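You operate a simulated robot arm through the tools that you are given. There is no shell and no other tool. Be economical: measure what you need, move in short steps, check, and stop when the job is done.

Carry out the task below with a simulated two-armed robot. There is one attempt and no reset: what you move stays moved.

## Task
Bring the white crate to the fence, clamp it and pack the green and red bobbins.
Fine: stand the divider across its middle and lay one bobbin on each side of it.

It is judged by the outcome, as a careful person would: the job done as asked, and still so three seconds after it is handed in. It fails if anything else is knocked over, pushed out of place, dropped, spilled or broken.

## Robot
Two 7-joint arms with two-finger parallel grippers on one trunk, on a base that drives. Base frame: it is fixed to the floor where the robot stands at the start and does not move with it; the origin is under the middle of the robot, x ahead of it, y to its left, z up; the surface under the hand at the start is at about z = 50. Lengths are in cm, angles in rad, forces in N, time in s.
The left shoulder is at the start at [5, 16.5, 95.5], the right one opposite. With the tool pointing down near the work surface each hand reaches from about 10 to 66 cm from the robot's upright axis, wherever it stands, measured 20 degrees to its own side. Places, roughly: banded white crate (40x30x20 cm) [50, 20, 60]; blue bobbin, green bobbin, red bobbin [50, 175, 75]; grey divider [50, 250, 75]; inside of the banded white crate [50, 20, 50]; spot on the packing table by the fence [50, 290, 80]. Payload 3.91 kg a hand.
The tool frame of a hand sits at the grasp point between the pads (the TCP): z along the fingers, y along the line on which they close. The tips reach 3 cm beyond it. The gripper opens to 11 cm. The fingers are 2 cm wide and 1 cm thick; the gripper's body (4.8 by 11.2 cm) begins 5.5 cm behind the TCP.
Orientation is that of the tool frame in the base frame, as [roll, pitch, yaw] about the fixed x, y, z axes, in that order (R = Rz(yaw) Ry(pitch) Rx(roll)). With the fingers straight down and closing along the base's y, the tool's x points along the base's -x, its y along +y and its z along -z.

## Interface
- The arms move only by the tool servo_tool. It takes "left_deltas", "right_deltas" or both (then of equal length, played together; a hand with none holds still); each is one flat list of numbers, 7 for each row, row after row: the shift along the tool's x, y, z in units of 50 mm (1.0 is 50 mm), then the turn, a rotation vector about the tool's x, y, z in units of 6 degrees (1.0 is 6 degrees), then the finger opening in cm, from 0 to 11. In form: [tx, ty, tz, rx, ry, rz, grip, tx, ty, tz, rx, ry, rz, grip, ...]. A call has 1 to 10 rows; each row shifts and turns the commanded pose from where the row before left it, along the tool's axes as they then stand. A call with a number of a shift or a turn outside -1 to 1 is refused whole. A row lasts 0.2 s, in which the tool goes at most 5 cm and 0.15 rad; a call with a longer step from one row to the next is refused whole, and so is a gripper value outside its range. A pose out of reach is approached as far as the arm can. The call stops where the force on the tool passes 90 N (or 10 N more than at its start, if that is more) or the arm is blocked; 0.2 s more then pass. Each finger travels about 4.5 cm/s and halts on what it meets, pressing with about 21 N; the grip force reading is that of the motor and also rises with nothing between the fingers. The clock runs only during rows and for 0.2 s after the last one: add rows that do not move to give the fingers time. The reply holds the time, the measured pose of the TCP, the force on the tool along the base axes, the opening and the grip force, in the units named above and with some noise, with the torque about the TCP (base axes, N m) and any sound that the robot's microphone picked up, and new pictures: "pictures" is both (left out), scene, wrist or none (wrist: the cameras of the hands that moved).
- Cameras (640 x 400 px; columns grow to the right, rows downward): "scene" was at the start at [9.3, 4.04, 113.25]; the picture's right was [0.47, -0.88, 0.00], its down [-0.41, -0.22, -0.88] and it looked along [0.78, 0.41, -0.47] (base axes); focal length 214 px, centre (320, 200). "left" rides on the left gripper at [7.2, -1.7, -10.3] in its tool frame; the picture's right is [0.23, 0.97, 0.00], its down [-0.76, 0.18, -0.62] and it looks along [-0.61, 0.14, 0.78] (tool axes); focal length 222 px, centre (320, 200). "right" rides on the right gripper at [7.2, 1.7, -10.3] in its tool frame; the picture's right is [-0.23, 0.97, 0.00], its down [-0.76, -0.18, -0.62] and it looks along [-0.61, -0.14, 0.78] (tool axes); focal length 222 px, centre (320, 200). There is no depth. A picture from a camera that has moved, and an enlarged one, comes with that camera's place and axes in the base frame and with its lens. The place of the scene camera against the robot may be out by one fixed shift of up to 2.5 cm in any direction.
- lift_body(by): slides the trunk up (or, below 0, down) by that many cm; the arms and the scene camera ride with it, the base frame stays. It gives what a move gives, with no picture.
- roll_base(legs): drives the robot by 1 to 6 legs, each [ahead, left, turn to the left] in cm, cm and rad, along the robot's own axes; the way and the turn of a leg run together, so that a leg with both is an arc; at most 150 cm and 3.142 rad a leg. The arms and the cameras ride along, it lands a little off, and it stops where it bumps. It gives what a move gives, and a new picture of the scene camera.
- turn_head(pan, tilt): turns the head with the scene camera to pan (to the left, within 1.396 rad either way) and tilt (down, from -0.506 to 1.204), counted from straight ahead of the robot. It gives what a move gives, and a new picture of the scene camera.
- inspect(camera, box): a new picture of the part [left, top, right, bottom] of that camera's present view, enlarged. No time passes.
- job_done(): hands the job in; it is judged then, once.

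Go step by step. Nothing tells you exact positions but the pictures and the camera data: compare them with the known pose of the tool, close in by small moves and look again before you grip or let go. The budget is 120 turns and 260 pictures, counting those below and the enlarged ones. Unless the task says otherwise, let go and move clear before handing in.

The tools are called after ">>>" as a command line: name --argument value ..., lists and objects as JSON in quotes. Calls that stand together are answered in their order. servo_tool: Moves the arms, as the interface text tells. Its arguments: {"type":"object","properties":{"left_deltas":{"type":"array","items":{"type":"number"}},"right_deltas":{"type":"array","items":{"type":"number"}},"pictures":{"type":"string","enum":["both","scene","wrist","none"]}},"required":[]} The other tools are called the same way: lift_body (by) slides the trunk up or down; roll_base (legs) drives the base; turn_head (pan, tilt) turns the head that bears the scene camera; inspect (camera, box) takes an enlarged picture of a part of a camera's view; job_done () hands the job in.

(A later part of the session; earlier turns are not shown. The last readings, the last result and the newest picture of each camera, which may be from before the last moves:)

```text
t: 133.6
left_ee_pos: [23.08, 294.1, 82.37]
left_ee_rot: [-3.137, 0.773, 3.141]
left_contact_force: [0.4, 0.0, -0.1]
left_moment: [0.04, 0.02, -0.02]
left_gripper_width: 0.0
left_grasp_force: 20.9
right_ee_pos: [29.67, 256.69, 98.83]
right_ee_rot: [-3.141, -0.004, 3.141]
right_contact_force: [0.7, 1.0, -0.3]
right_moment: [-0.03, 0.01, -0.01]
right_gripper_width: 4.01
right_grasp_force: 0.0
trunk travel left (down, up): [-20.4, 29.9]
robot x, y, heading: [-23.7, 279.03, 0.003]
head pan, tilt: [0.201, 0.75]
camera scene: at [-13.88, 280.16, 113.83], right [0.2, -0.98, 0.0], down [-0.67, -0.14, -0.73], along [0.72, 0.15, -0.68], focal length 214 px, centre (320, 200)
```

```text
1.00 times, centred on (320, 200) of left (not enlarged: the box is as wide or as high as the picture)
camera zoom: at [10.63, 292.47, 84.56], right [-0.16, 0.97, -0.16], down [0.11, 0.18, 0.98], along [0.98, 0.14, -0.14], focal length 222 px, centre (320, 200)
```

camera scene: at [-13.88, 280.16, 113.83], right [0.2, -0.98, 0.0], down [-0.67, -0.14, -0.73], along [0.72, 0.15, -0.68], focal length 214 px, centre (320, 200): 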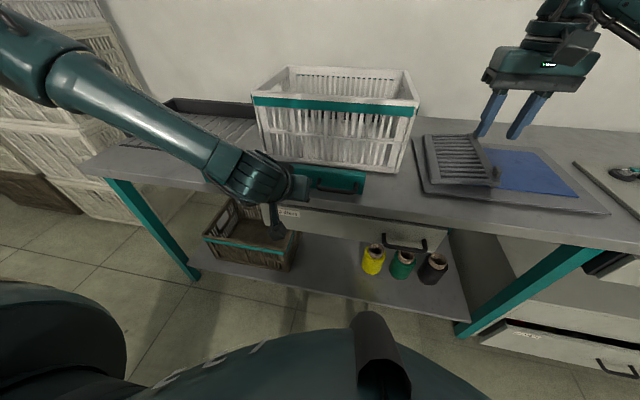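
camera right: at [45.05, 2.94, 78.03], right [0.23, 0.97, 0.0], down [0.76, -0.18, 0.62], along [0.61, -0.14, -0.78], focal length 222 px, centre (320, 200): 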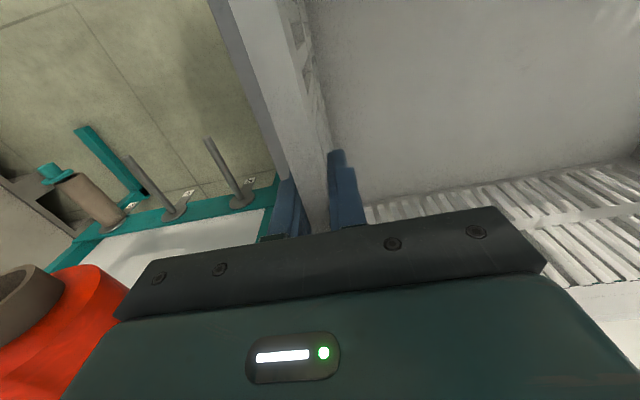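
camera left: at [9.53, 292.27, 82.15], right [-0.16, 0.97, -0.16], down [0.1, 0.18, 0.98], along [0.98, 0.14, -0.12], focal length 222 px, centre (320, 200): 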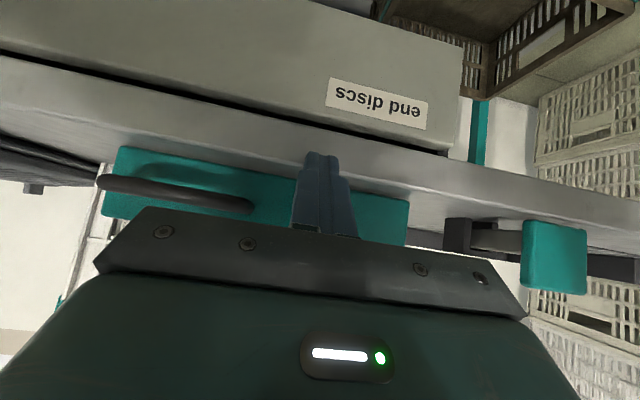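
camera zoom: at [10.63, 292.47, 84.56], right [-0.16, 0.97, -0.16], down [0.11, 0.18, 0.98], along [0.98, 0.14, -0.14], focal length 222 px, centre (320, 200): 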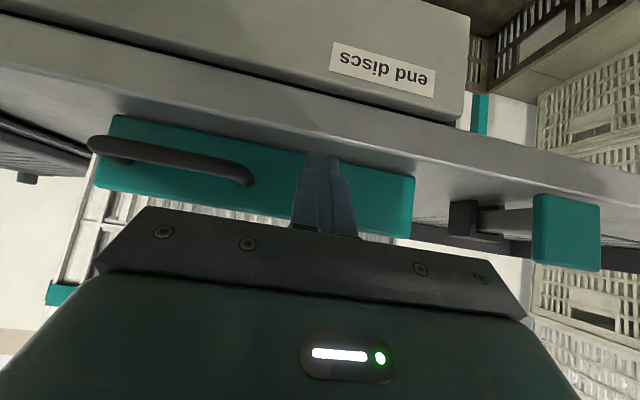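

The table top is actually at z≈77.5, so the finger had hit its edge. Now it is high enough; pushing gently with the arm.

>>> servo_tool --left_deltas '[-0.42, 0, 0.42, 0, 0, 0, 0, -0.14, 0, 0.14, 0, 0, 0, 0, -0.14, 0, 0.14, 0, 0, 0, 0, -0.14, 0, 0.14, 0, 0, 0, 0, -0.14, 0, 0.14, 0, 0, 0, 0, -0.14, 0, 0.14, 0, 0, 0, 0]'

```text
t: 135.0
left_ee_pos: [30.8, 294.14, 82.23]
left_ee_rot: [-3.138, 0.776, 3.141]
left_contact_force: [-2.7, 0.1, -1.1]
left_moment: [0.01, 0.06, 0.03]
left_gripper_width: 0.0
left_grasp_force: 20.4
right_ee_pos: [29.57, 256.55, 98.91]
right_ee_rot: [-3.141, -0.002, -3.141]
right_contact_force: [0.3, 0.1, -0.7]
right_moment: [-0.01, 0.0, 0.0]
right_gripper_width: 3.98
right_grasp_force: 0.0
trunk travel left (down, up): [-20.4, 29.9]
robot x, y, heading: [-22.96, 278.69, -0.002]
head pan, tilt: [0.201, 0.75]
camera scene: at [-13.92, 280.17, 113.84], right [0.2, -0.98, 0.0], down [-0.67, -0.14, -0.73], along [0.72, 0.15, -0.68], focal length 214 px, centre (320, 200)
camera left: at [18.46, 292.44, 84.45], right [-0.16, 0.97, -0.16], down [0.11, 0.18, 0.98], along [0.98, 0.14, -0.13], focal length 222 px, centre (320, 200)
```

scene: 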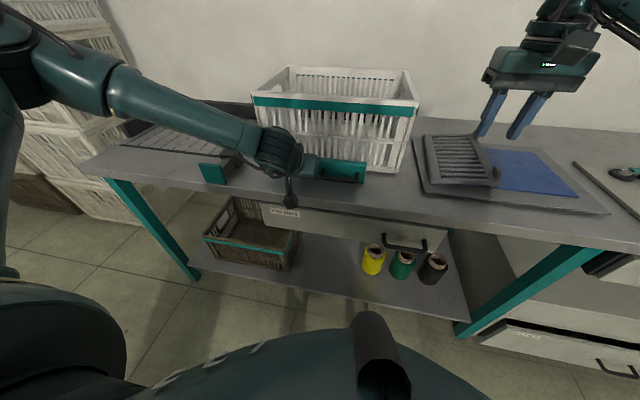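
left: 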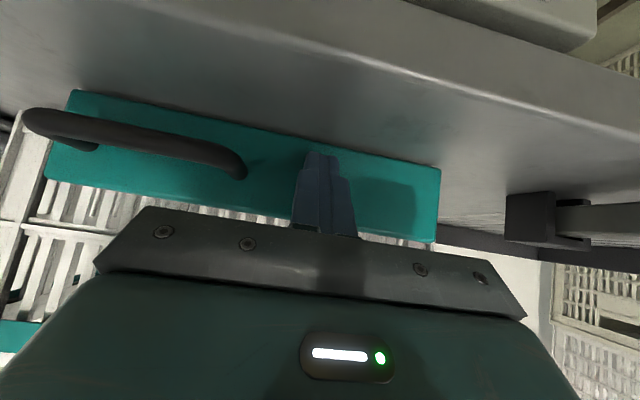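

The bar slides easily and straight. I'll retract slightly, move the base 8 cm ahead (right hand pulled back), and continue pushing.

>>> servo_tool --left_deltas '[0.65, 0, -0.65, 0, 0, 0, 0, 0.65, 0, -0.65, 0, 0, 0, 0, 0, 0, 0, 0, 0, 0, 0]' --right_deltas '[0.9, 0, 0, 0, 0, 0, 4, 0.9, 0, 0, 0, 0, 0, 4, 0, 0, -0.6, 0, 0, 0, 4]' --pictures "none"

>>> roll_base --legs '[[9, 0, 0]]'

>>> servo_tool --left_deltas '[-0.14, 0, 0.14, 0, 0, 0, 0, -0.14, 0, 0.14, 0, 0, 0, 0, -0.14, 0, 0.14, 0, 0, 0, 0, -0.14, 0, 0.14, 0, 0, 0, 0]'

```text
t: 135.8
left_ee_pos: [21.63, 294.08, 82.5]
left_ee_rot: [-3.138, 0.774, -3.141]
left_contact_force: [-0.4, 1.1, -0.3]
left_moment: [0.0, 0.0, 0.03]
left_gripper_width: 0.0
left_grasp_force: 20.8
right_ee_pos: [20.35, 256.34, 102.05]
right_ee_rot: [-3.14, -0.005, -3.14]
right_contact_force: [0.2, -0.2, -0.1]
right_moment: [0.01, 0.01, 0.01]
right_gripper_width: 3.99
right_grasp_force: 0.0
trunk travel left (down, up): [-20.4, 29.9]
robot x, y, heading: [-23.01, 278.62, -0.003]
head pan, tilt: [0.201, 0.75]
```

```text
t: 136.9
left_ee_pos: [30.68, 293.98, 82.23]
left_ee_rot: [-3.138, 0.772, 3.141]
left_contact_force: [0.6, -0.6, 0.4]
left_moment: [-0.01, 0.0, -0.02]
left_gripper_width: 0.0
left_grasp_force: 21.1
right_ee_pos: [29.58, 256.47, 102.01]
right_ee_rot: [3.141, -0.003, -3.141]
right_contact_force: [0.0, 0.1, 0.0]
right_moment: [0.0, 0.04, 0.02]
right_gripper_width: 3.99
right_grasp_force: 0.1
trunk travel left (down, up): [-20.4, 29.9]
robot x, y, heading: [-14.07, 278.71, 0.001]
head pan, tilt: [0.201, 0.75]
camera scene: at [-4.79, 280.15, 113.83], right [0.2, -0.98, 0.0], down [-0.67, -0.14, -0.73], along [0.72, 0.15, -0.68], focal length 214 px, centre (320, 200)
```

scene: 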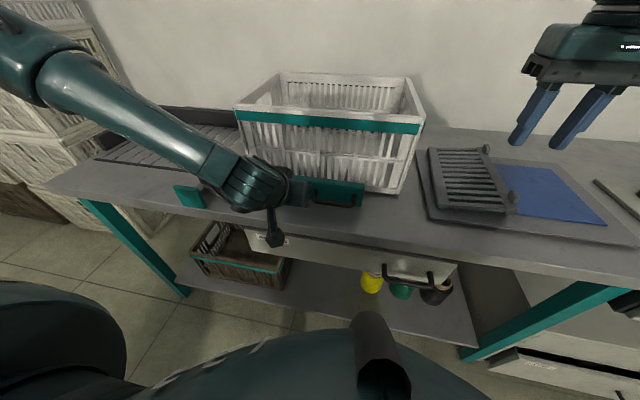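

```text
t: 137.9
left_ee_pos: [34.49, 294.09, 82.3]
left_ee_rot: [-3.14, 0.77, 3.141]
left_contact_force: [-17.3, 1.8, 3.7]
left_moment: [-0.02, 0.16, 0.07]
left_gripper_width: 0.0
left_grasp_force: 21.3
right_ee_pos: [29.41, 256.43, 102.19]
right_ee_rot: [-3.141, 0.0, 3.142]
right_contact_force: [-0.1, 0.1, -0.1]
right_moment: [-0.01, 0.01, -0.01]
right_gripper_width: 3.99
right_grasp_force: 0.0
trunk travel left (down, up): [-20.4, 29.9]
robot x, y, heading: [-14.21, 278.78, 0.002]
head pan, tilt: [0.201, 0.75]
camera scene: at [-4.99, 280.16, 113.87], right [0.2, -0.98, 0.0], down [-0.67, -0.14, -0.73], along [0.72, 0.15, -0.68], focal length 214 px, centre (320, 200)
camera left: at [21.99, 292.38, 84.56], right [-0.16, 0.97, -0.16], down [0.11, 0.18, 0.98], along [0.98, 0.14, -0.14], focal length 222 px, centre (320, 200)
```

scene: 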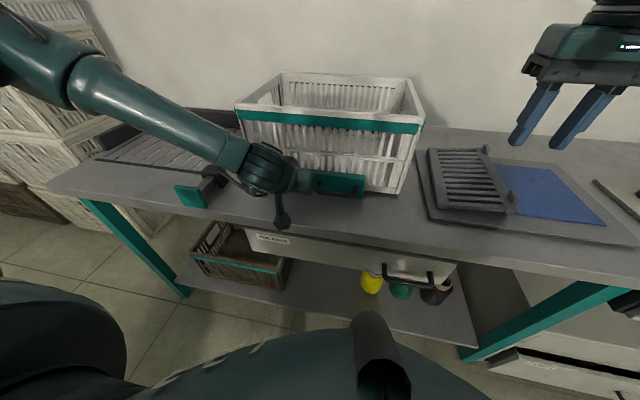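
left: 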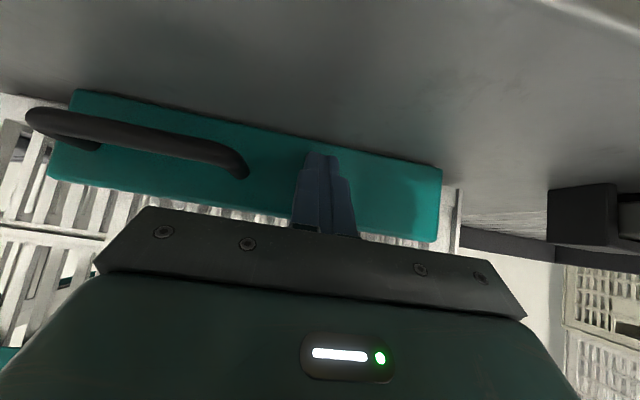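

Contact force rose to 17 N. Checking whether the crate has reached the fence.

>>> turn_head --pan 0.05 --tilt 0.6

>>> inspect --camera "scene" --box '[200, 120, 440, 270]'

```text
t: 138.7
left_ee_pos: [34.38, 293.98, 82.31]
left_ee_rot: [-3.138, 0.772, 3.14]
left_contact_force: [-23.7, 2.4, 0.3]
left_moment: [-0.17, 0.29, 0.09]
left_gripper_width: 0.0
left_grasp_force: 20.5
right_ee_pos: [29.36, 256.34, 102.2]
right_ee_rot: [3.141, -0.001, -3.141]
right_contact_force: [0.5, -0.6, -0.7]
right_moment: [-0.01, 0.0, 0.02]
right_gripper_width: 3.99
right_grasp_force: 0.1
trunk travel left (down, up): [-20.4, 29.9]
robot x, y, heading: [-14.14, 278.83, -0.004]
head pan, tilt: [0.051, 0.6]
camera scene: at [-4.3, 278.97, 115.14], right [0.05, -1.0, 0.0], down [-0.56, -0.03, -0.83], along [0.82, 0.04, -0.56], focal length 214 px, centre (320, 200)
```

scene: 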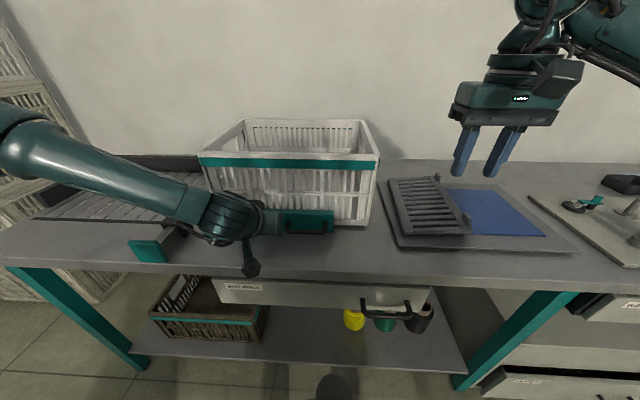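

```text
2.67 times, centred on (320, 195) of scene
camera zoom: at [-4.3, 278.97, 115.14], right [0.05, -1.0, 0.0], down [-0.56, -0.03, -0.83], along [0.82, 0.04, -0.56], focal length 572 px, centre (320, 213)
```

zoom: 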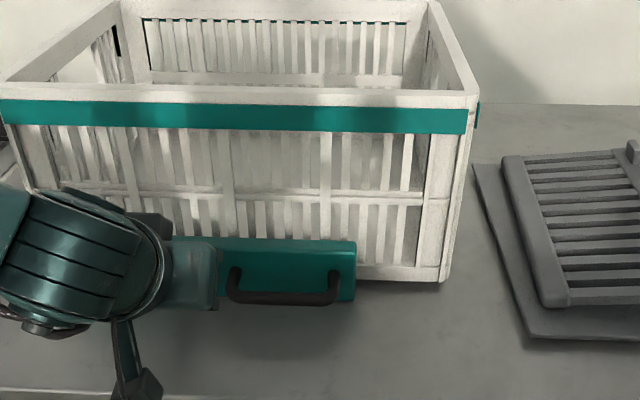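

The bar now touches the crate. Pushing further by small steps.

>>> servo_tool --left_deltas '[-0.12, 0, 0.12, 0, 0, 0, 0, -0.12, 0, 0.12, 0, 0, 0, 0, 0, 0, 0, 0, 0, 0, 0]' --pictures "scene"

```text
t: 139.2
left_ee_pos: [34.59, 293.84, 81.89]
left_ee_rot: [-3.139, 0.745, 3.132]
left_contact_force: [-28.8, 1.1, 9.8]
left_moment: [-0.01, 0.19, 0.06]
left_gripper_width: 0.02
left_grasp_force: 20.7
right_ee_pos: [29.19, 256.51, 102.22]
right_ee_rot: [-3.141, 0.0, -3.137]
right_contact_force: [0.2, -0.9, 0.0]
right_moment: [-0.04, -0.01, -0.02]
right_gripper_width: 3.99
right_grasp_force: 0.0
trunk travel left (down, up): [-20.4, 29.9]
robot x, y, heading: [-14.23, 279.02, 0.01]
head pan, tilt: [0.051, 0.6]
stopped in row 2 (left hand): the force on the tool passed its limit at 100 N (the readings are from after the stop); the commanded pose is now the measured one
camera scene: at [-4.54, 278.98, 115.17], right [0.05, -1.0, 0.0], down [-0.56, -0.03, -0.83], along [0.83, 0.04, -0.56], focal length 214 px, centre (320, 200)
```

scene: 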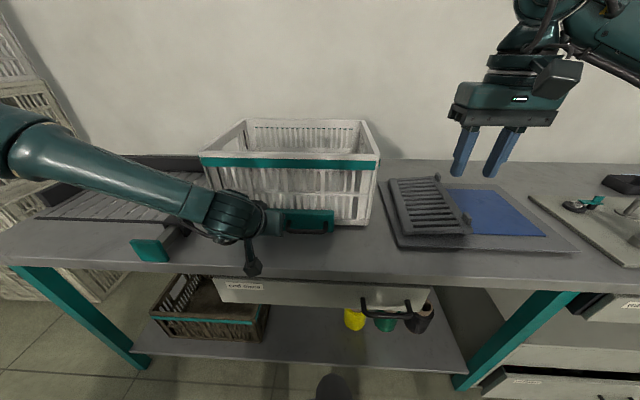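

A hard stop: the crate appears pinned between bar and fence. I'll withdraw the hand, raise the trunk and check from above, watching that the bar stays.

>>> servo_tool --left_deltas '[0.65, 0, -0.65, 0, 0, 0, 0, 0.65, 0, -0.65, 0, 0, 0, 0, 0.65, 0, -0.65, 0, 0, 0, 0, 0, 0, 0, 0, 0, 0, 0]' --pictures "none"

>>> lift_body --by 29

>>> turn_head --pan 0.15 --tilt 0.85

>>> inspect --camera "scene" --box '[170, 80, 410, 230]'

```text
t: 140.2
left_ee_pos: [24.62, 293.39, 81.96]
left_ee_rot: [-3.142, 0.75, 3.135]
left_contact_force: [0.5, 0.0, 0.1]
left_moment: [0.03, 0.0, 0.02]
left_gripper_width: 0.0
left_grasp_force: 20.8
left hand out of reach, approached as far as the arm can: row 3
right_ee_pos: [29.49, 256.5, 102.03]
right_ee_rot: [3.141, -0.001, -3.14]
right_contact_force: [-0.1, -0.7, -0.3]
right_moment: [0.01, 0.01, -0.02]
right_gripper_width: 3.99
right_grasp_force: 0.1
trunk travel left (down, up): [-20.4, 29.9]
robot x, y, heading: [-14.1, 278.32, 0.004]
head pan, tilt: [0.051, 0.6]
```

```text
t: 143.1
left_ee_pos: [24.7, 293.36, 110.95]
left_ee_rot: [3.141, 0.75, 3.135]
left_contact_force: [0.2, -0.4, -0.2]
left_moment: [-0.01, 0.01, 0.01]
left_gripper_width: 0.0
left_grasp_force: 21.2
right_ee_pos: [29.47, 256.54, 131.06]
right_ee_rot: [-3.141, -0.003, -3.14]
right_contact_force: [-0.9, -0.1, -0.2]
right_moment: [-0.03, 0.02, 0.01]
right_gripper_width: 4.0
right_grasp_force: 0.1
trunk travel left (down, up): [-49.4, 0.9]
robot x, y, heading: [-14.28, 278.75, 0.002]
head pan, tilt: [0.051, 0.6]
```

```text
t: 143.9
left_ee_pos: [24.69, 293.38, 110.97]
left_ee_rot: [3.139, 0.75, 3.135]
left_contact_force: [-0.6, 0.0, -0.2]
left_moment: [-0.02, 0.0, 0.0]
left_gripper_width: 0.0
left_grasp_force: 20.8
right_ee_pos: [29.37, 256.46, 131.19]
right_ee_rot: [3.141, -0.002, 3.141]
right_contact_force: [1.1, -0.4, -0.4]
right_moment: [0.02, -0.01, 0.01]
right_gripper_width: 3.98
right_grasp_force: 0.1
trunk travel left (down, up): [-49.4, 0.9]
robot x, y, heading: [-14.62, 278.85, 0.001]
head pan, tilt: [0.15, 0.85]
camera scene: at [-5.31, 279.71, 142.04], right [0.15, -0.99, 0.0], down [-0.74, -0.11, -0.66], along [0.65, 0.1, -0.75], focal length 214 px, centre (320, 200)
```

scene: 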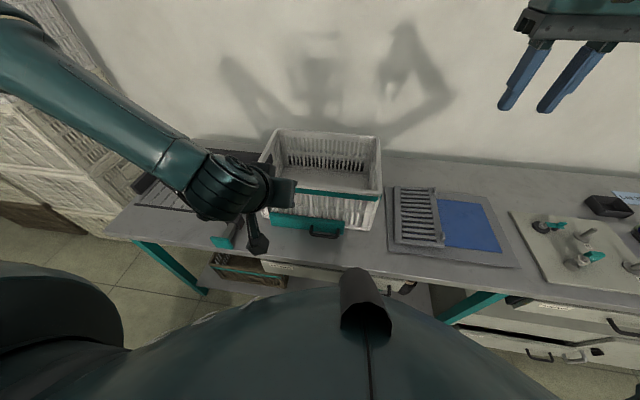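

```text
2.67 times, centred on (290, 155) of scene
camera zoom: at [-5.31, 279.71, 142.04], right [0.15, -0.99, 0.0], down [-0.74, -0.11, -0.66], along [0.65, 0.1, -0.75], focal length 572 px, centre (400, 320)
```

zoom: 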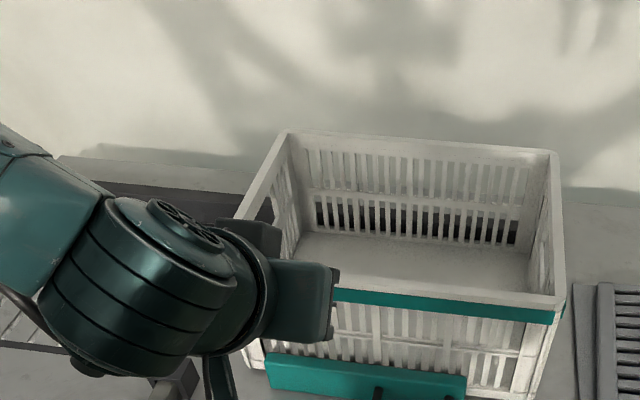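

The bar holds the crate. The divider on the pad now looks different than at first; I'll drive right to look at it closely.

>>> roll_base --legs '[[-6, -30, 0]]'

>>> turn_head --pan 0.0 --tilt 0.75

>>> inspect --camera "scene" --box '[200, 80, 440, 230]'

```text
t: 147.2
left_ee_pos: [18.76, 263.18, 111.01]
left_ee_rot: [-3.14, 0.75, 3.138]
left_contact_force: [0.2, -1.2, 0.1]
left_moment: [0.0, 0.0, -0.01]
left_gripper_width: 0.0
left_grasp_force: 21.3
right_ee_pos: [23.79, 226.31, 131.12]
right_ee_rot: [-3.141, -0.002, -3.137]
right_contact_force: [0.0, 0.3, 0.4]
right_moment: [-0.03, 0.02, 0.0]
right_gripper_width: 4.01
right_grasp_force: 0.0
trunk travel left (down, up): [-49.4, 0.9]
robot x, y, heading: [-20.17, 248.75, 0.01]
head pan, tilt: [0.15, 0.85]
camera scene: at [-11.09, 249.46, 142.04], right [0.15, -0.99, 0.0], down [-0.74, -0.12, -0.66], along [0.65, 0.1, -0.75], focal length 214 px, centre (320, 200)
```

scene: 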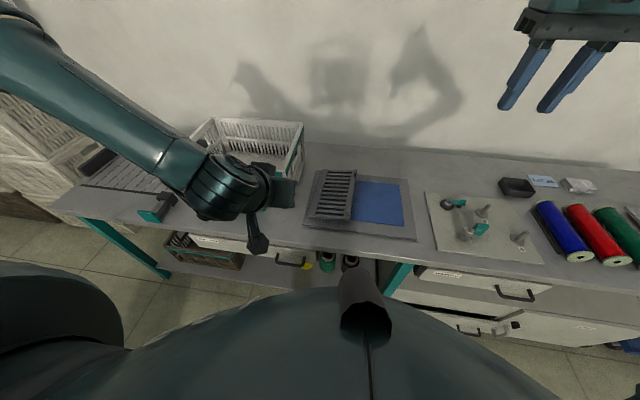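

```text
t: 147.8
left_ee_pos: [18.79, 263.24, 111.0]
left_ee_rot: [3.141, 0.749, 3.137]
left_contact_force: [-0.2, 0.5, 0.4]
left_moment: [0.0, 0.01, 0.01]
left_gripper_width: 0.02
left_grasp_force: 20.4
right_ee_pos: [23.73, 226.28, 131.02]
right_ee_rot: [-3.141, -0.005, -3.136]
right_contact_force: [0.4, 0.5, 0.1]
right_moment: [0.0, 0.0, 0.0]
right_gripper_width: 4.02
right_grasp_force: 0.0
trunk travel left (down, up): [-49.4, 0.9]
robot x, y, heading: [-20.1, 248.47, 0.003]
head pan, tilt: [0.0, 0.75]
camera scene: at [-10.52, 248.32, 142.84], right [0.01, -1.0, 0.0], down [-0.68, 0.0, -0.73], along [0.73, 0.0, -0.68], focal length 214 px, centre (320, 200)
```

scene: 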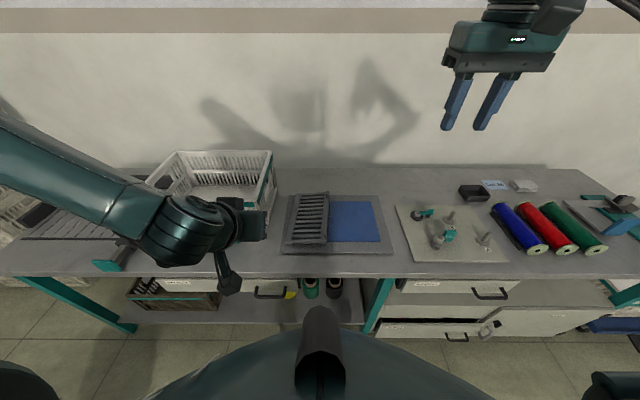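

```text
2.67 times, centred on (320, 155) of scene
camera zoom: at [-10.52, 248.32, 142.84], right [0.01, -1.0, 0.0], down [-0.68, 0.0, -0.73], along [0.73, 0.0, -0.68], focal length 572 px, centre (320, 320)
```

zoom: 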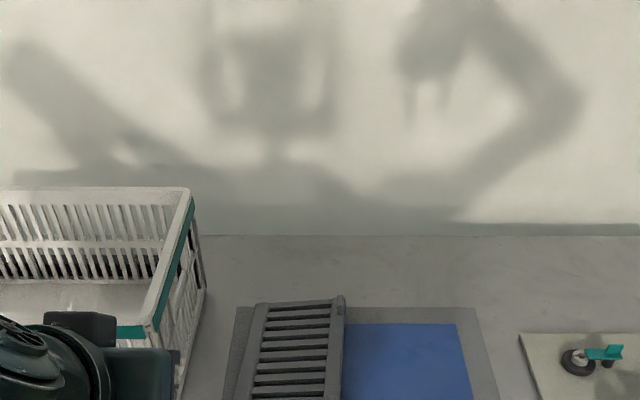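

The divider has been knocked flat onto its pad (clipped while carrying the crate over it); it stands up again as part of the job. First I'll tuck the left hand up and away, then look closely at the divider with the right hand camera.

>>> servo_tool --left_deltas '[0, 0.5, -0.3, 0, 0.895, 0, 0, 0, 0.5, -0.3, 0, 0.895, 0, 0, 0, 0.5, -0.3, 0, 0.895, 0, 0, 0, 0.5, -0.3, 0, 0.895, 0, 0, 0, 0.5, -0.3, 0, 0.895, 0, 0, 0, 0.5, -0.3, 0, 0.895, 0, 0, 0, 0, -0.5, 0, 0.895, 0, 0, 0, 0, -0.5, 0, 0.895, 0, 0]' --pictures "none"

>>> roll_base --legs '[[13, 13, 0]]'

```text
t: 149.7
left_ee_pos: [14.31, 278.32, 123.84]
left_ee_rot: [-3.138, -0.003, 3.135]
left_contact_force: [0.6, -0.8, 0.2]
left_moment: [0.03, 0.06, 0.04]
left_gripper_width: 0.01
left_grasp_force: 20.8
left hand out of reach, approached as far as the arm can: row 1
right_ee_pos: [23.83, 226.48, 131.1]
right_ee_rot: [-3.141, -0.005, -3.135]
right_contact_force: [0.5, 0.3, 1.1]
right_moment: [-0.02, -0.01, 0.01]
right_gripper_width: 4.0
right_grasp_force: 0.2
trunk travel left (down, up): [-49.4, 0.9]
robot x, y, heading: [-20.46, 248.35, 0.008]
head pan, tilt: [0.0, 0.75]
```

```text
t: 151.4
left_ee_pos: [27.19, 291.52, 123.59]
left_ee_rot: [-3.14, -0.004, -3.14]
left_contact_force: [0.3, -0.6, -0.1]
left_moment: [0.02, -0.01, -0.03]
left_gripper_width: 0.0
left_grasp_force: 21.0
right_ee_pos: [36.74, 239.6, 131.04]
right_ee_rot: [-3.14, -0.004, -3.133]
right_contact_force: [0.9, -1.1, 0.4]
right_moment: [0.01, 0.03, 0.02]
right_gripper_width: 3.99
right_grasp_force: 0.1
trunk travel left (down, up): [-49.4, 0.9]
robot x, y, heading: [-6.49, 261.57, 0.009]
head pan, tilt: [0.0, 0.75]
camera scene: at [2.42, 261.44, 142.84], right [0.01, -1.0, 0.0], down [-0.68, -0.01, -0.73], along [0.73, 0.01, -0.68], focal length 214 px, centre (320, 200)
```

scene: 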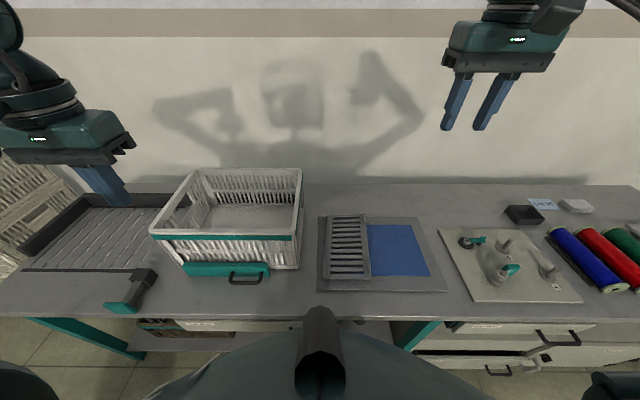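

Rotate the right hand so it closes along x, and lower the trunk.

>>> servo_tool --right_deltas '[0, 0, 0, 0, 0, 1, 4, 0, 0, 0, 0, 0, 1, 4, 0, 0, 0, 0, 0, 1, 4, 0, 0, 0, 0, 0, 1, 4, 0, 0, 0, 0, 0, 1, 4, 0, 0, 0, 0, 0, 1, 4, 0, 0, 0, 0, 0, 1, 4, 0, 0, 0, 0, 0, 1, 4, 0, 0, 0, 0, 0, 1, 4, 0, 0, 0, 0, 0, 1, 4]' --pictures "none"

>>> servo_tool --right_deltas '[0, 0, 0, 0, 0, 1, 4, 0, 0, 0, 0, 0, 1, 4, 0, 0, 0, 0, 0, 1, 4, 0, 0, 0, 0, 0, 1, 4, 0, 0, 0, 0, 0, 0.9, 4, 0.9, 0, 0, 0, 0, 0, 4, 0.9, 0, 0, 0, 0, 0, 4, 0.6, 0, 0, 0, 0, 0, 4]' --pictures "none"

>>> lift_body --by -28

>>> inspect --camera "right" --box '[0, 0, 640, 400]'

```text
t: 153.6
left_ee_pos: [27.18, 291.41, 123.73]
left_ee_rot: [3.141, -0.001, 3.141]
left_contact_force: [0.0, 0.3, 0.5]
left_moment: [0.01, 0.0, -0.01]
left_gripper_width: 0.0
left_grasp_force: 20.9
right_ee_pos: [36.84, 239.63, 131.01]
right_ee_rot: [-3.14, 0.001, 2.1]
right_contact_force: [-0.4, -0.5, -0.3]
right_moment: [-0.01, 0.0, 0.01]
right_gripper_width: 4.0
right_grasp_force: 0.1
trunk travel left (down, up): [-49.4, 0.9]
robot x, y, heading: [-7.12, 261.4, 0.011]
head pan, tilt: [0.0, 0.75]
```

```text
t: 155.4
left_ee_pos: [27.23, 291.55, 123.61]
left_ee_rot: [-3.14, 0.0, -3.141]
left_contact_force: [0.3, 0.0, -0.3]
left_moment: [0.04, 0.02, 0.04]
left_gripper_width: 0.01
left_grasp_force: 20.9
right_ee_pos: [36.63, 251.64, 130.95]
right_ee_rot: [-3.139, -0.001, 1.589]
right_contact_force: [-0.1, 1.4, -0.4]
right_moment: [-0.01, 0.02, 0.04]
right_gripper_width: 4.0
right_grasp_force: 0.0
trunk travel left (down, up): [-49.4, 0.9]
robot x, y, heading: [-7.0, 261.62, 0.007]
head pan, tilt: [0.0, 0.75]
```

```text
t: 158.3
left_ee_pos: [27.12, 291.35, 95.73]
left_ee_rot: [-3.141, -0.001, -3.141]
left_contact_force: [0.3, 0.3, -0.1]
left_moment: [-0.01, -0.03, 0.0]
left_gripper_width: 0.0
left_grasp_force: 21.0
right_ee_pos: [36.55, 251.58, 102.96]
right_ee_rot: [-3.139, -0.001, 1.59]
right_contact_force: [-0.8, 0.5, 0.4]
right_moment: [-0.02, -0.02, 0.01]
right_gripper_width: 4.01
right_grasp_force: 0.1
trunk travel left (down, up): [-21.4, 28.9]
robot x, y, heading: [-7.15, 261.49, 0.009]
head pan, tilt: [0.0, 0.75]
```

```text
1.00 times, centred on (320, 200) of right (not enlarged: the box is as wide or as high as the picture)
camera zoom: at [38.07, 258.69, 113.33], right [0.98, -0.21, 0.0], down [-0.16, -0.76, 0.62], along [-0.13, -0.61, -0.78], focal length 222 px, centre (320, 200)
```

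zoom: 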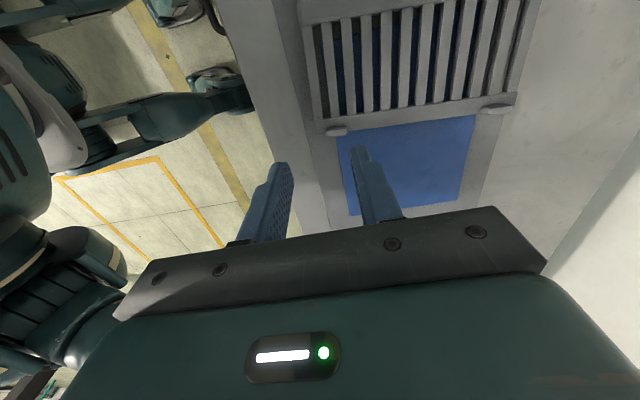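

>>> inspect --camera "right" --box '[280, 0, 560, 160]'

```text
2.29 times, centred on (420, 80) of right
camera zoom: at [38.07, 258.69, 113.33], right [0.98, -0.21, 0.0], down [-0.16, -0.76, 0.62], along [-0.13, -0.61, -0.78], focal length 508 px, centre (91, 474)
```

zoom: 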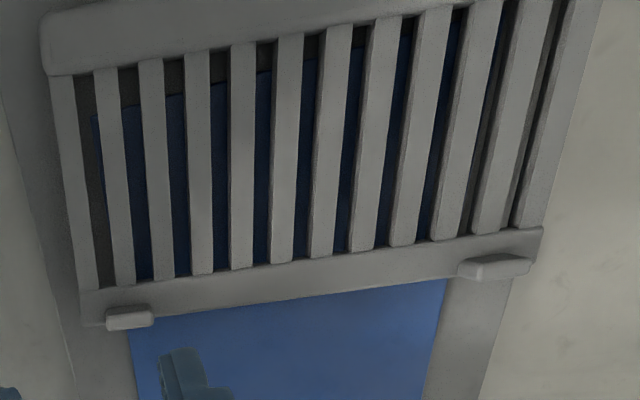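

The divider slots are too narrow for fingers, but its small near foot can be gripped to drag the panel until its end overhangs the table edge. I'll bring the right hand above the near foot.

>>> servo_tool --right_deltas '[-0.4, 0.06, 0.75, 0, 0, 0, 6, -0.4, 0.06, 0.75, 0, 0, 0, 6, -0.4, 0.06, 0.75, 0, 0, 0, 6, -0.4, 0.06, 0.75, 0, 0, 0, 6, 0, 0, 0, 0, 0, 0, 6]' --pictures "wrist"

```text
t: 159.5
left_ee_pos: [27.08, 291.39, 95.74]
left_ee_rot: [-3.141, 0.0, -3.14]
left_contact_force: [0.6, -1.0, 0.5]
left_moment: [-0.01, -0.01, 0.01]
left_gripper_width: 0.0
left_grasp_force: 21.0
right_ee_pos: [37.84, 243.55, 87.83]
right_ee_rot: [-3.137, 0.001, 1.592]
right_contact_force: [-0.4, 0.5, -0.1]
right_moment: [0.01, 0.0, -0.01]
right_gripper_width: 6.0
right_grasp_force: 0.1
trunk travel left (down, up): [-21.4, 28.9]
robot x, y, heading: [-6.89, 261.83, 0.007]
head pan, tilt: [0.0, 0.75]
camera right: at [39.29, 250.68, 98.2], right [0.98, -0.21, 0.0], down [-0.16, -0.76, 0.62], along [-0.13, -0.61, -0.78], focal length 222 px, centre (320, 200)
```

right: 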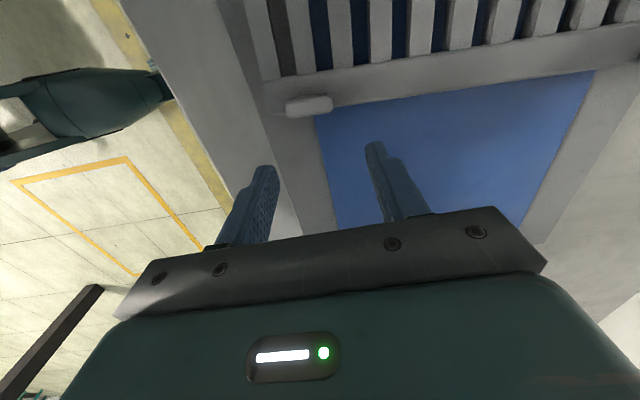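

Foot spans x≈35.7–39.3 at y≈245.6. Lower to just above the bar with the fingers straddling the foot.

>>> servo_tool --right_deltas '[0.38, -0.06, 0.3, 0, 0, 0, 6, 0, 0, 0.3, 0, 0, 0, 6, 0, 0, 0, 0, 0, 0, 6]' --pictures "wrist"

>>> inspect --camera "right" --box '[220, 60, 480, 240]'

```text
t: 160.3
left_ee_pos: [26.78, 291.35, 95.9]
left_ee_rot: [-3.139, 0.004, 3.141]
left_contact_force: [0.2, -0.6, -0.3]
left_moment: [0.01, 0.04, -0.02]
left_gripper_width: 0.0
left_grasp_force: 20.5
right_ee_pos: [37.43, 245.39, 85.93]
right_ee_rot: [3.122, -0.004, 1.588]
right_contact_force: [-2.6, -6.9, 54.1]
right_moment: [0.2, -1.59, -0.27]
right_gripper_width: 5.89
right_grasp_force: 0.1
trunk travel left (down, up): [-21.4, 28.9]
robot x, y, heading: [-7.3, 261.26, 0.011]
head pan, tilt: [0.0, 0.75]
camera right: at [38.75, 252.57, 96.34], right [0.98, -0.21, 0.02], down [-0.18, -0.77, 0.62], along [-0.12, -0.6, -0.79], focal length 222 px, centre (320, 200)
```

right: 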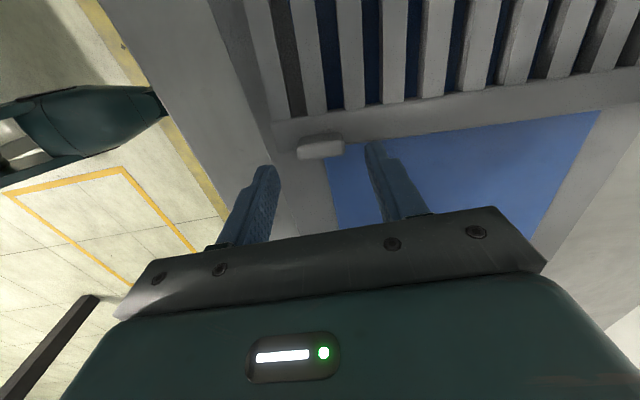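

```text
2.22 times, centred on (350, 150) of right
camera zoom: at [38.75, 252.57, 96.34], right [0.98, -0.21, 0.02], down [-0.18, -0.77, 0.62], along [-0.12, -0.6, -0.79], focal length 494 px, centre (253, 311)
```

zoom: 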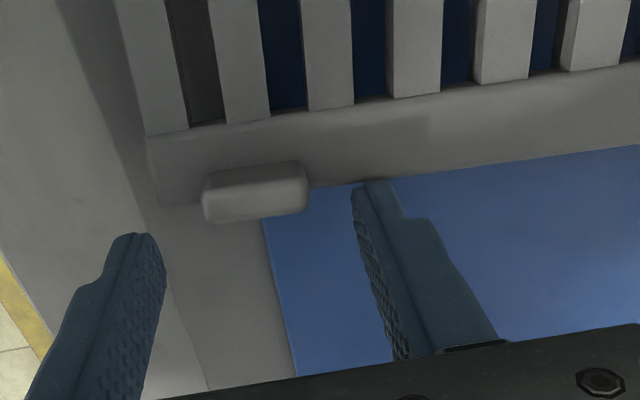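

Contact occurred at tip z≈82.9: the divider lies with its foot edge raised on the feet, so there should be a gap under that edge. I'll lift the hand, turn it to point along +y and look into that gap.

>>> servo_tool --right_deltas '[0, 0, -0.9, 0, 0, -1, 6, -0.0, 0, -0.9, 0, 0, -1, 6, 0, 0, -0.9, 0, 0, -1, 6, 0, 0, -0.5, 0, 0, -1, 6, 0, 0, 0, 0, 0, -1, 6, 0, 0, 0, 0, 0, -1, 6, 0, 0, 0, 0, 0, -1, 6, 0, 0, 0, 0, 0, -1, 6, 0, 0, 0, 0, 0, -1, 6, 0, 0, 0, 0, 0, -1, 6]' --pictures "none"

>>> servo_tool --right_deltas '[0, 0, 0, 0, 0, -1, 6, 0, 0, 0, 0, 0, -1, 6, 0, 0, 0, 0, 0, -1, 6, 0, 0, 0, 0, 0, -1, 6, 0, 0, 0, 0, 0, -0.97, 6, 0, -0.9, 0, 0, 0, 0, 6, 0, -0.9, 0, 0, 0, 0, 6, 0, -0.9, 0, 0, 0, 0, 6, 0, -0.9, 0, 0, 0, 0, 6]' --pictures "none"

>>> servo_tool --right_deltas '[0, 0, 0, -1, 0, 0, 6, 0, 0, 0, -1, 0, 0, 6, 0, 0, 0, -1, 0, 0, 6, 0, 0, 0, -1, 0, 0, 6, 0, 0, 0, -1, 0, 0, 6, 0, 0, 0, -1, 0, 0, 6, 0, 0, 0, -1, 0, 0, 6, 0, 0, 0, -1, 0, 0, 6, 0, 0, 0, -1, 0, 0, 6, 0, 0, 0, -1, 0, 0, 6]' --pictures "both"

```text
t: 162.5
left_ee_pos: [27.13, 291.46, 95.68]
left_ee_rot: [3.141, -0.001, -3.141]
left_contact_force: [0.4, -0.1, 0.3]
left_moment: [-0.01, -0.02, 0.01]
left_gripper_width: 0.01
left_grasp_force: 21.1
right_ee_pos: [37.66, 245.42, 101.04]
right_ee_rot: [-3.139, -0.002, 2.642]
right_contact_force: [-1.2, -0.5, 0.3]
right_moment: [0.01, -0.02, -0.04]
right_gripper_width: 6.0
right_grasp_force: 0.0
trunk travel left (down, up): [-21.4, 28.9]
robot x, y, heading: [-7.22, 261.45, 0.009]
head pan, tilt: [0.0, 0.75]
```

```text
t: 164.5
left_ee_pos: [27.05, 291.4, 95.68]
left_ee_rot: [3.141, 0.0, 3.141]
left_contact_force: [0.2, -0.6, -0.4]
left_moment: [0.02, -0.02, 0.0]
left_gripper_width: 0.0
left_grasp_force: 20.6
right_ee_pos: [37.69, 227.47, 100.7]
right_ee_rot: [3.142, -0.001, -3.125]
right_contact_force: [0.4, 0.6, 0.6]
right_moment: [-0.01, 0.0, 0.06]
right_gripper_width: 5.99
right_grasp_force: 0.1
trunk travel left (down, up): [-21.4, 28.9]
robot x, y, heading: [-7.18, 261.41, 0.005]
head pan, tilt: [0.0, 0.75]
```

```text
t: 166.7
left_ee_pos: [27.18, 291.52, 95.7]
left_ee_rot: [-3.141, -0.001, 3.142]
left_contact_force: [-0.5, -0.2, 0.6]
left_moment: [-0.01, 0.04, -0.01]
left_gripper_width: 0.0
left_grasp_force: 21.2
right_ee_pos: [37.86, 227.37, 100.83]
right_ee_rot: [2.092, -0.004, -3.127]
right_contact_force: [-0.2, 0.8, 0.3]
right_moment: [0.0, 0.01, 0.0]
right_gripper_width: 6.0
right_grasp_force: 0.0
trunk travel left (down, up): [-21.4, 28.9]
robot x, y, heading: [-7.08, 261.8, 0.008]
head pan, tilt: [0.0, 0.75]
camera scene: at [2.39, 261.4, 114.84], right [0.01, -1.0, 0.0], down [-0.68, -0.01, -0.73], along [0.73, 0.01, -0.68], focal length 214 px, centre (320, 200)
camera right: at [30.69, 219.05, 107.63], right [0.22, 0.49, 0.84], down [0.77, -0.62, 0.16], along [0.6, 0.62, -0.51], focal length 222 px, centre (320, 200)
```

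scene: 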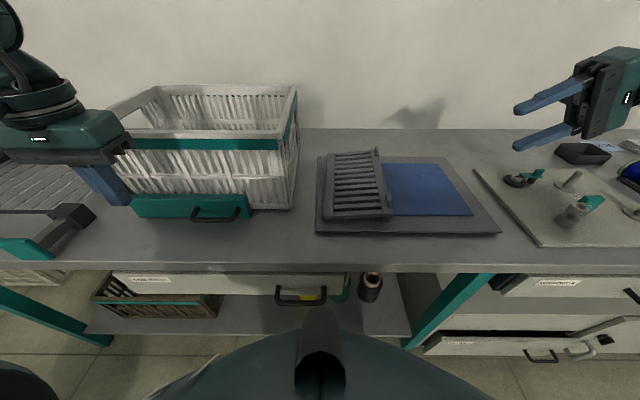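
right: 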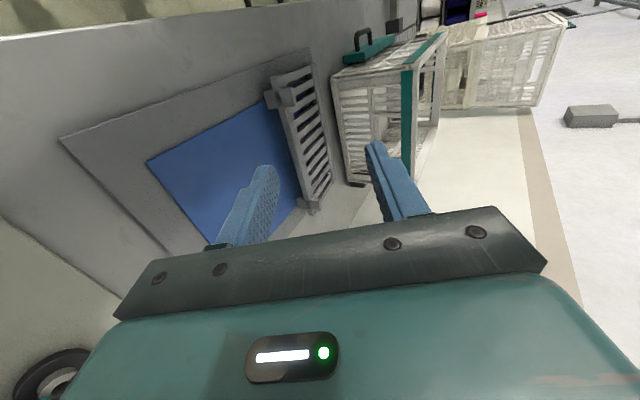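

>>> inspect --camera "right" --box '[220, 30, 400, 220]'

>>> inspect --camera "scene" --box '[280, 120, 520, 250]'

```text
2.11 times, centred on (310, 125) of right
camera zoom: at [30.69, 219.05, 107.63], right [0.22, 0.49, 0.84], down [0.77, -0.62, 0.16], along [0.6, 0.62, -0.51], focal length 468 px, centre (341, 358)
```

zoom: 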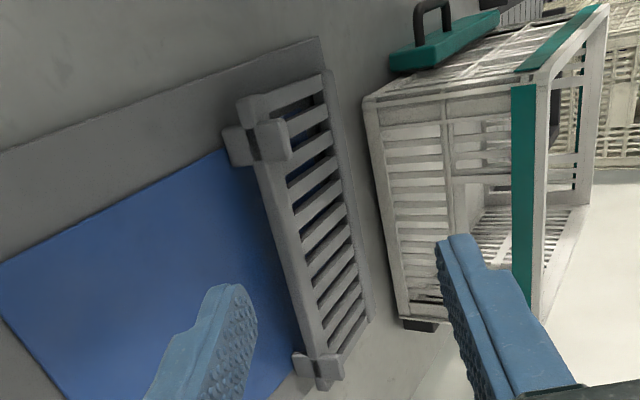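

```text
2.67 times, centred on (400, 185) of scene
camera zoom: at [2.39, 261.4, 114.84], right [0.01, -1.0, 0.0], down [-0.68, -0.01, -0.73], along [0.73, 0.01, -0.68], focal length 572 px, centre (107, 240)
```

zoom: 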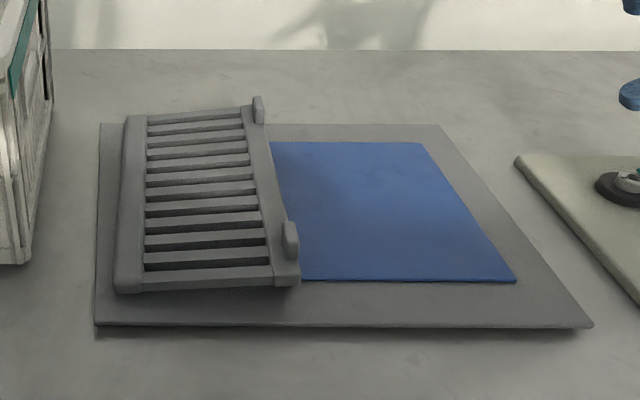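

The feet raise the foot edge, leaving a gap under the bottom bar. I'll shift the base right and bring the right hand level in front of that edge.

>>> roll_base --legs '[[0, -16, -0.008]]'

>>> servo_tool --right_deltas '[-0.3, 0.4, 0.5, -0.8, 0, 0, 5, -0.3, 0.4, 0.5, -0.8, 0, 0, 5, -0.3, 0.4, 0.5, -0.8, 0, 0, 5, -0.3, 0.3, 0.5, -0.8, 0, 0, 5, -0.3, 0.3, 0.5, -0.8, 0, 0, 5, -0.3, 0, 0.6, 0, 0, 0, 5, -0.3, 0, 0.6, 0, 0, 0, 5, 0, 0, 0, 0, 0, 0, 5]'

```text
t: 168.7
left_ee_pos: [27.39, 275.53, 95.79]
left_ee_rot: [-3.141, 0.001, 3.134]
left_contact_force: [1.0, -0.9, -0.2]
left_moment: [0.03, -0.01, -0.01]
left_gripper_width: 0.03
left_grasp_force: 21.1
right_ee_pos: [37.67, 211.45, 100.92]
right_ee_rot: [2.094, -0.001, -3.133]
right_contact_force: [0.3, 0.1, 0.1]
right_moment: [-0.03, -0.01, -0.04]
right_gripper_width: 6.01
right_grasp_force: 0.0
trunk travel left (down, up): [-21.4, 28.9]
robot x, y, heading: [-7.0, 245.22, 0.003]
head pan, tilt: [0.0, 0.75]
camera scene: at [2.47, 245.6, 114.84], right [0.0, -1.0, 0.0], down [-0.68, 0.0, -0.73], along [0.73, 0.0, -0.68], focal length 214 px, centre (320, 200)
```

scene: 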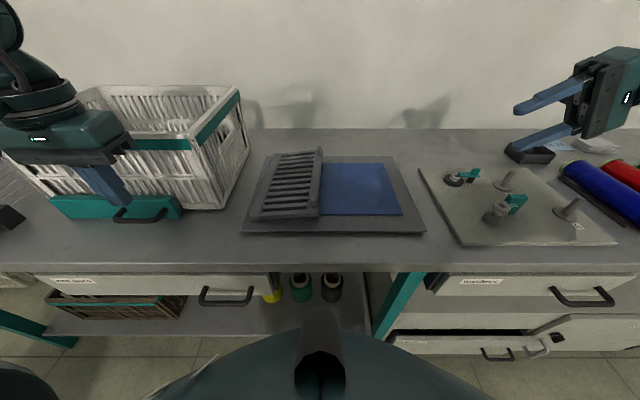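

```text
t: 170.5
left_ee_pos: [27.53, 275.44, 95.61]
left_ee_rot: [-3.141, -0.001, 3.135]
left_contact_force: [0.5, 0.2, 0.2]
left_moment: [0.01, 0.02, -0.02]
left_gripper_width: 0.0
left_grasp_force: 21.6
right_ee_pos: [48.24, 232.13, 104.22]
right_ee_rot: [1.676, -0.004, -3.133]
right_contact_force: [-1.0, 0.2, -0.5]
right_moment: [-0.01, 0.0, -0.01]
right_gripper_width: 5.01
right_grasp_force: 0.0
trunk travel left (down, up): [-21.4, 28.9]
robot x, y, heading: [-6.73, 245.69, 0.001]
head pan, tilt: [0.0, 0.75]
camera scene: at [2.47, 245.61, 114.84], right [0.0, -1.0, 0.0], down [-0.68, 0.0, -0.73], along [0.73, 0.0, -0.68], focal length 214 px, centre (320, 200)
camera right: at [40.96, 221.96, 107.11], right [0.23, 0.1, 0.97], down [0.77, -0.63, -0.11], along [0.6, 0.77, -0.22], focal length 222 px, centre (320, 200)
```

scene: 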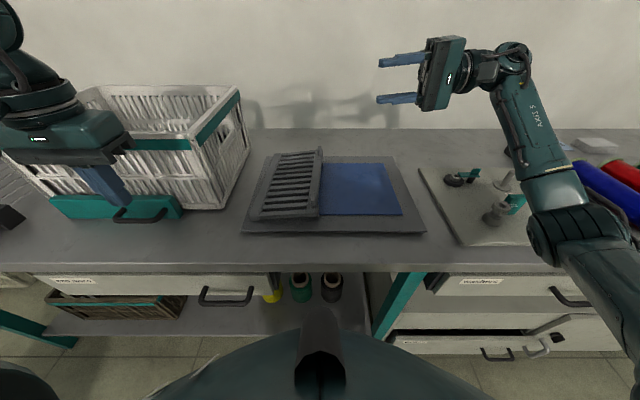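
right: 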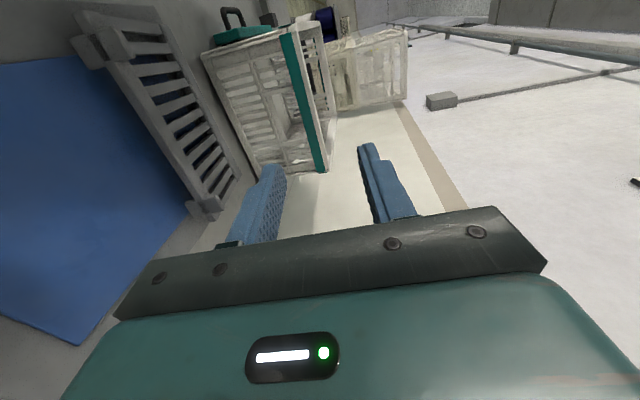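

The gripper body would hit the pad if level, so I'll tilt it ~32° downward, and lower it with the arm (trunk raised so the elbow stays high).

>>> lift_body --by 20

>>> servo_tool --right_deltas '[0, -0.85, 0, 0.72, 0, 0, 4, 0, -0.85, 0, 0.72, 0, 0, 4, 0, -0.85, 0, 0.72, 0, 0, 4, 0, -0.85, 0, 0.72, 0, 0, 4, 0, -0.85, 0, 0.72, 0, 0, 4, 0, -0.85, 0, 0.72, 0, 0, 4, 0, -0.85, 0.3, 0, 0, 0, 4, 0, -0.85, 0.3, 0, 0, 0, 4, 0, 0, 0, 0, 0, 0, 4]'

```text
t: 172.7
left_ee_pos: [27.44, 275.44, 115.73]
left_ee_rot: [3.14, -0.001, 3.135]
left_contact_force: [1.0, -0.8, -0.4]
left_moment: [0.01, -0.02, -0.02]
left_gripper_width: 0.0
left_grasp_force: 20.8
right_ee_pos: [48.2, 232.28, 124.31]
right_ee_rot: [1.676, -0.004, -3.133]
right_contact_force: [-0.6, 0.5, -0.6]
right_moment: [0.01, 0.0, -0.01]
right_gripper_width: 5.01
right_grasp_force: 0.2
trunk travel left (down, up): [-41.4, 8.9]
robot x, y, heading: [-6.97, 245.65, 0.001]
head pan, tilt: [0.0, 0.75]
```

```text
t: 174.7
left_ee_pos: [27.46, 275.54, 115.67]
left_ee_rot: [-3.141, -0.001, 3.135]
left_contact_force: [-0.4, -0.5, 0.8]
left_moment: [0.0, 0.0, 0.01]
left_gripper_width: 0.01
left_grasp_force: 21.2
right_ee_pos: [48.23, 223.87, 94.41]
right_ee_rot: [2.129, -0.003, -3.132]
right_contact_force: [0.6, 0.7, 0.5]
right_moment: [0.01, 0.05, 0.0]
right_gripper_width: 4.01
right_grasp_force: 0.0
right hand out of reach, approached as far as the arm can: row 8
trunk travel left (down, up): [-41.4, 8.9]
robot x, y, heading: [-6.91, 245.81, 0.002]
head pan, tilt: [0.0, 0.75]
camera scene: at [2.48, 245.6, 134.84], right [0.0, -1.0, 0.0], down [-0.68, 0.0, -0.73], along [0.73, 0.0, -0.68], focal length 214 px, centre (320, 200)
camera right: at [40.99, 215.8, 101.4], right [0.22, 0.52, 0.83], down [0.77, -0.62, 0.18], along [0.6, 0.59, -0.54], focal length 222 px, centre (320, 200)
```

scene: 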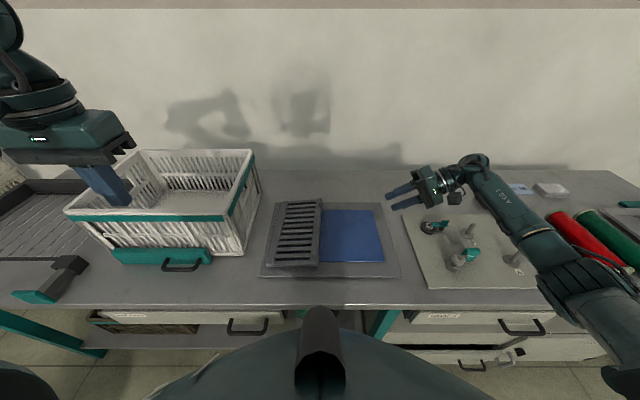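
right: 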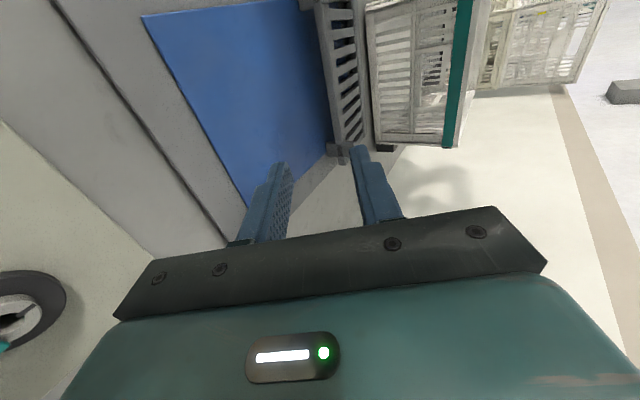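

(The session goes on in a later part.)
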